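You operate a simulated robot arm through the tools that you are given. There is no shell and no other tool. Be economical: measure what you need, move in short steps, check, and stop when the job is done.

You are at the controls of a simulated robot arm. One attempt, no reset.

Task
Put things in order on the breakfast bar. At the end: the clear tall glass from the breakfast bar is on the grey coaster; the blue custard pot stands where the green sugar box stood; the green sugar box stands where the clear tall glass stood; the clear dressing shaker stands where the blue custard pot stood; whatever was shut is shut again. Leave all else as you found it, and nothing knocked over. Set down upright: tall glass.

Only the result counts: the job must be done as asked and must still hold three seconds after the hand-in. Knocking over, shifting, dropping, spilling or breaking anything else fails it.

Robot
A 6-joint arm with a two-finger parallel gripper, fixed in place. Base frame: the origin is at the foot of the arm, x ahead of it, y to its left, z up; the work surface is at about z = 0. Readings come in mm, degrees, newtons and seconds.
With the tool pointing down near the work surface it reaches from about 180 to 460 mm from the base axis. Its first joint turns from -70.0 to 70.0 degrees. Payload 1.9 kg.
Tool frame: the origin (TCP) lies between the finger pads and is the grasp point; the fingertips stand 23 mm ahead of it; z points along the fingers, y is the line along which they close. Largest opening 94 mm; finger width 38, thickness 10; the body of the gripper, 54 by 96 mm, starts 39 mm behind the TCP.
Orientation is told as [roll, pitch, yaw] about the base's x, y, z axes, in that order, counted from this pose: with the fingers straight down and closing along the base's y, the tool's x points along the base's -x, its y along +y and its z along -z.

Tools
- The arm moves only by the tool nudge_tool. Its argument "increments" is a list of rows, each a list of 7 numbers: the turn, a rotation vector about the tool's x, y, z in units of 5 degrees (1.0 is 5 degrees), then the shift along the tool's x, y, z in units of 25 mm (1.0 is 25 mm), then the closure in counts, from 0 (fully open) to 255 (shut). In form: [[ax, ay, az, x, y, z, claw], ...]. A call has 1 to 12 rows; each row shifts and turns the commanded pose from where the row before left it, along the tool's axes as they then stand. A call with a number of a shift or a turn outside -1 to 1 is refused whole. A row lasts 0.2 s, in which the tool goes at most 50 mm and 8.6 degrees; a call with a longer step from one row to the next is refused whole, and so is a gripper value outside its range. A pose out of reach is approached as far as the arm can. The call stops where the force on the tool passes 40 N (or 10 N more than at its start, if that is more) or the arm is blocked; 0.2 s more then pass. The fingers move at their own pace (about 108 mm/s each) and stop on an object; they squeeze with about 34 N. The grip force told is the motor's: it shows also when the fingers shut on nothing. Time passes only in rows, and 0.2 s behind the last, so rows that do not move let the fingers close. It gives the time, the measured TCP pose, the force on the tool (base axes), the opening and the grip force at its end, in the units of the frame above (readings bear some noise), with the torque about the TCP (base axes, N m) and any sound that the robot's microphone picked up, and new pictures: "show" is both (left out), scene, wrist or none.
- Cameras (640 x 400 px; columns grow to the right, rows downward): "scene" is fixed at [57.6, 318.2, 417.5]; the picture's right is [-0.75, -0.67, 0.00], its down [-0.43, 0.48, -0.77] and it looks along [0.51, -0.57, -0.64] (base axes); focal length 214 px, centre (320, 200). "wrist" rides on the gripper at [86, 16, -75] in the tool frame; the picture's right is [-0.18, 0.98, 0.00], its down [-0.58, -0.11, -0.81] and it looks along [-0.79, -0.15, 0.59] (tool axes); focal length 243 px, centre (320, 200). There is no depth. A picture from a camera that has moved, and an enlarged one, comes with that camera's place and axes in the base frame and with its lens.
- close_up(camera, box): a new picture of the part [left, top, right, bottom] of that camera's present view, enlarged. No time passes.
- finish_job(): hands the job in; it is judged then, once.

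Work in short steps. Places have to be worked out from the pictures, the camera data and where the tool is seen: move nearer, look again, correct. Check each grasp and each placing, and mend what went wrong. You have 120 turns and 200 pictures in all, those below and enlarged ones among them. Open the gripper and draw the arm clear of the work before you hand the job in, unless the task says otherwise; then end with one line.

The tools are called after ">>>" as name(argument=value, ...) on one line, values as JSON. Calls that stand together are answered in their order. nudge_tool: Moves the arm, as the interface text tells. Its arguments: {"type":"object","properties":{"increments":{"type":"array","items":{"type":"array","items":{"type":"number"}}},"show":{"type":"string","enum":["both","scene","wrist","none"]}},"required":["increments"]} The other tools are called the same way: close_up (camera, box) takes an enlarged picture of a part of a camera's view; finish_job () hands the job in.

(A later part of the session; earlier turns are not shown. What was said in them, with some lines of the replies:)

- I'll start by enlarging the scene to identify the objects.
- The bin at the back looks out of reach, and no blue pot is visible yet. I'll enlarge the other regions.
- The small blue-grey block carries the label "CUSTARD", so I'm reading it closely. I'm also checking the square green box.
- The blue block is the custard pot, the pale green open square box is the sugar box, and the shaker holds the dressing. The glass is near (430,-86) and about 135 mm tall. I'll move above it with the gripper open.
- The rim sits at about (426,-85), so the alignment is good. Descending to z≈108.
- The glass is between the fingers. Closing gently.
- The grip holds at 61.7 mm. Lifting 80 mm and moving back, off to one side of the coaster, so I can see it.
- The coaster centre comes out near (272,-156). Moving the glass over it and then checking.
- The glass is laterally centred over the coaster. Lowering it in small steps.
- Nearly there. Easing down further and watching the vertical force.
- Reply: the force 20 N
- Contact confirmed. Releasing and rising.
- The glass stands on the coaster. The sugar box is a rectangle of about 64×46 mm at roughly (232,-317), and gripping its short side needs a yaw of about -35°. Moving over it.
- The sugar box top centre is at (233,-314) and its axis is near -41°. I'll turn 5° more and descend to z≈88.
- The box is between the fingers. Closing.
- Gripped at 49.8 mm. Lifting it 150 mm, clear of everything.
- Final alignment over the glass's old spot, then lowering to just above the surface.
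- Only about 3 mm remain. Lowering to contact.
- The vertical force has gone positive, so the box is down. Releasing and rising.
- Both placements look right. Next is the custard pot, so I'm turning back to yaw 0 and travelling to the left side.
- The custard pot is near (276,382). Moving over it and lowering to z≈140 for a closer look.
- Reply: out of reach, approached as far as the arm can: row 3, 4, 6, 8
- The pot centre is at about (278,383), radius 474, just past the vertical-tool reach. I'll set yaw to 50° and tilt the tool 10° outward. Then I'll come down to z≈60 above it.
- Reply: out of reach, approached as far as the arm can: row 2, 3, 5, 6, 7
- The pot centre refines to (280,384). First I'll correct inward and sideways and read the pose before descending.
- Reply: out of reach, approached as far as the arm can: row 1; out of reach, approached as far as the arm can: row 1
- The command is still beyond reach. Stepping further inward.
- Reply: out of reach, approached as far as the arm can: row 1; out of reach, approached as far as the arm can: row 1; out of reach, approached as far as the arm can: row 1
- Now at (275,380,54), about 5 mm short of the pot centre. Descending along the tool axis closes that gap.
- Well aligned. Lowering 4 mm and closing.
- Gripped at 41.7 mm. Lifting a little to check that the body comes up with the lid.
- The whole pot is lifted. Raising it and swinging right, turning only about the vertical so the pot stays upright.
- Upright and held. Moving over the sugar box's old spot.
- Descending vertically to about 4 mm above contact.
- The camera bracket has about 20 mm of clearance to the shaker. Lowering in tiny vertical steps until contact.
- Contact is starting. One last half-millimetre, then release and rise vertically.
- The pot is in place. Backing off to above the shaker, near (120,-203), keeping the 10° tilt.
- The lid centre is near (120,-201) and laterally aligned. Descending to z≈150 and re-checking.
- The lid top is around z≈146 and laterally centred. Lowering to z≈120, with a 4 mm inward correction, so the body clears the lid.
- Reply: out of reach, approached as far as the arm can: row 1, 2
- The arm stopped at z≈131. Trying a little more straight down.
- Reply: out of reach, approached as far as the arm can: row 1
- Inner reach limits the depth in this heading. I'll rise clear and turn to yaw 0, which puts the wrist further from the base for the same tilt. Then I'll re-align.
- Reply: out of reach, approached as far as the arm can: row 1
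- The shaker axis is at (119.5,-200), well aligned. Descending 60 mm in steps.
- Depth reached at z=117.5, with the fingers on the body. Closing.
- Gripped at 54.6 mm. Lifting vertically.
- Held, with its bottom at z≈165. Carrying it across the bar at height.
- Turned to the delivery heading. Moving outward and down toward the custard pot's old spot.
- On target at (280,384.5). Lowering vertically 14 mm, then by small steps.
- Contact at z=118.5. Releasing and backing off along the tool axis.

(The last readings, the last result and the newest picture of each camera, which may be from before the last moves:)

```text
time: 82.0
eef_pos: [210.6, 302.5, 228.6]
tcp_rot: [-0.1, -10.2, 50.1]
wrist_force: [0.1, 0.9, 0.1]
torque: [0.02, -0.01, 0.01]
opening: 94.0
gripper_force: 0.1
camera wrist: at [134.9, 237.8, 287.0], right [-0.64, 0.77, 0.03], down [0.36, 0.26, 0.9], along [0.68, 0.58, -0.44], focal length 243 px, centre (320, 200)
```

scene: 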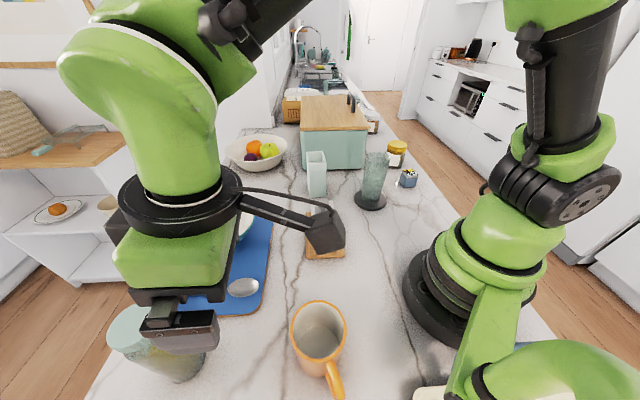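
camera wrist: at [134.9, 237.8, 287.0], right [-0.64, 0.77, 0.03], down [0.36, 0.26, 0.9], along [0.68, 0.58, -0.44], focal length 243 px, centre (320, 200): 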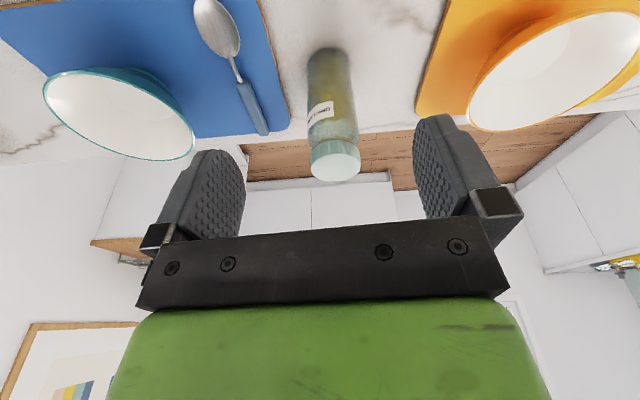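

The shaker stands upright at about (280,384). Drawing the arm up and clear for a final full view.

>>> nudge_tool(increments=[[0.174, 0, 0.985, 0, -1, -0.9, 0], [0.174, 0, 0.985, 0, -1, -0.9, 0], [0.174, 0, 0.985, 0, -1, -0.9, 0], [0.174, 0, 0.985, 0, -1, 0, 0], [0.174, 0, 0.985, 0, -1, 0, 0], [0.174, 0, 0.985, 0, -1, 0, 0], [0.174, 0, 0.985, 0, -1, 0, 0], [0.174, 0, 0.985, 0, -1, 0, 0], [0.174, 0, 0.985, 0, -1, 0, 0], [0.174, 0, 0.985, 0, -1, 0, 0], [0.174, 0, 0.985, 0, -1, 0, 0], [0, 0, 0, 0, 0, 0, 0]])

>>> close_up(camera="scene", box=[100, 200, 360, 400])

>>> close_up(camera="scene", box=[270, 120, 470, 240])

```text
time: 84.6
eef_pos: [316.2, 56.2, 298.8]
tcp_rot: [0.1, -10.1, -5.1]
wrist_force: [-0.7, 0.1, 0.1]
torque: [0.01, 0.0, -0.01]
opening: 93.9
gripper_force: 0.1
camera wrist: at [218.9, 79.1, 356.0], right [0.27, 0.96, 0.03], down [0.42, -0.15, 0.9], along [0.87, -0.22, -0.44], focal length 243 px, centre (320, 200)
```

scene: 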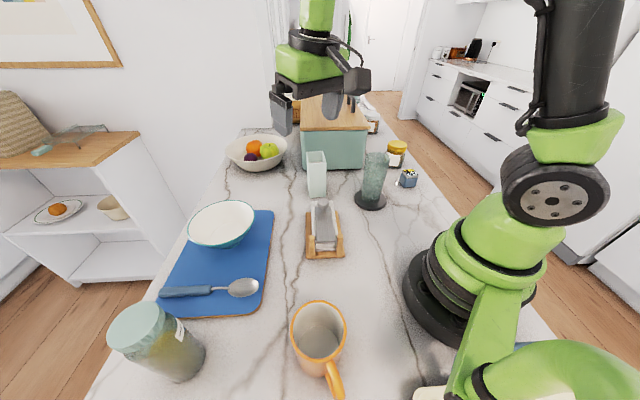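
wrist: 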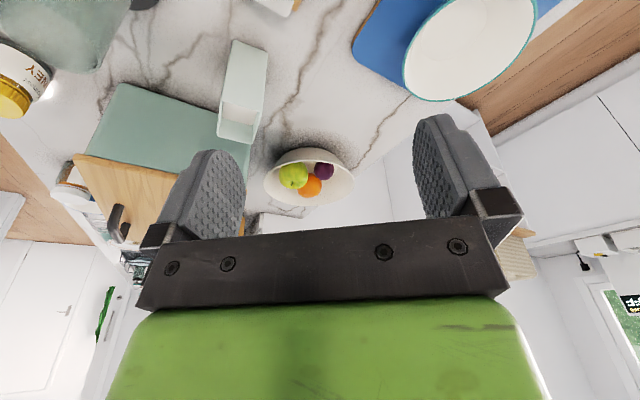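

```text
2.00 times, centred on (230, 300) of scene
camera zoom: at [57.6, 318.2, 417.5], right [-0.75, -0.67, 0.0], down [-0.43, 0.48, -0.77], along [0.51, -0.57, -0.64], focal length 429 px, centre (500, 0)
```

zoom: 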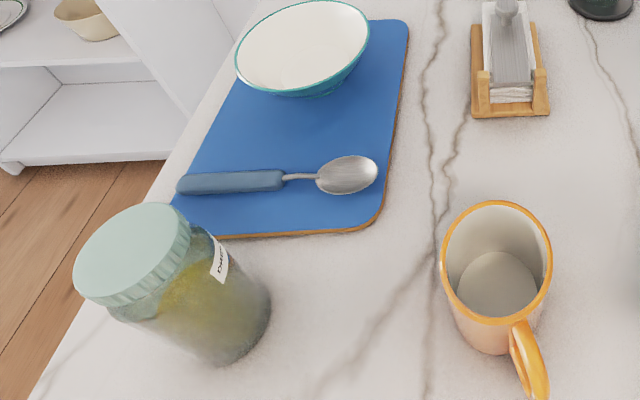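

```text
3.20 times, centred on (370, 180) of scene
camera zoom: at [57.6, 318.2, 417.5], right [-0.75, -0.67, 0.0], down [-0.43, 0.48, -0.77], along [0.51, -0.57, -0.64], focal length 686 px, centre (160, 264)
```

zoom: 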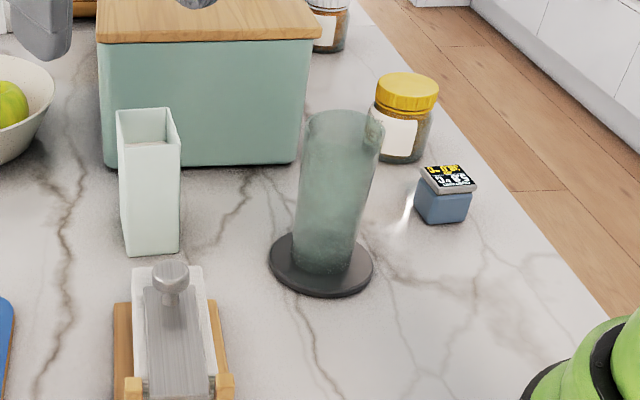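

All four items are upright in their new places, everything else is undisturbed, and the gripper is open and clear. Handing in.

>>> finish_job()

```text
The job is handed in.
```

The job is handed in: the tall glass is upright on the grey coaster, and the custard pot, sugar box and dressing shaker each stand in their assigned spots. The last pictures showed nothing knocked over, and nothing shut was opened.
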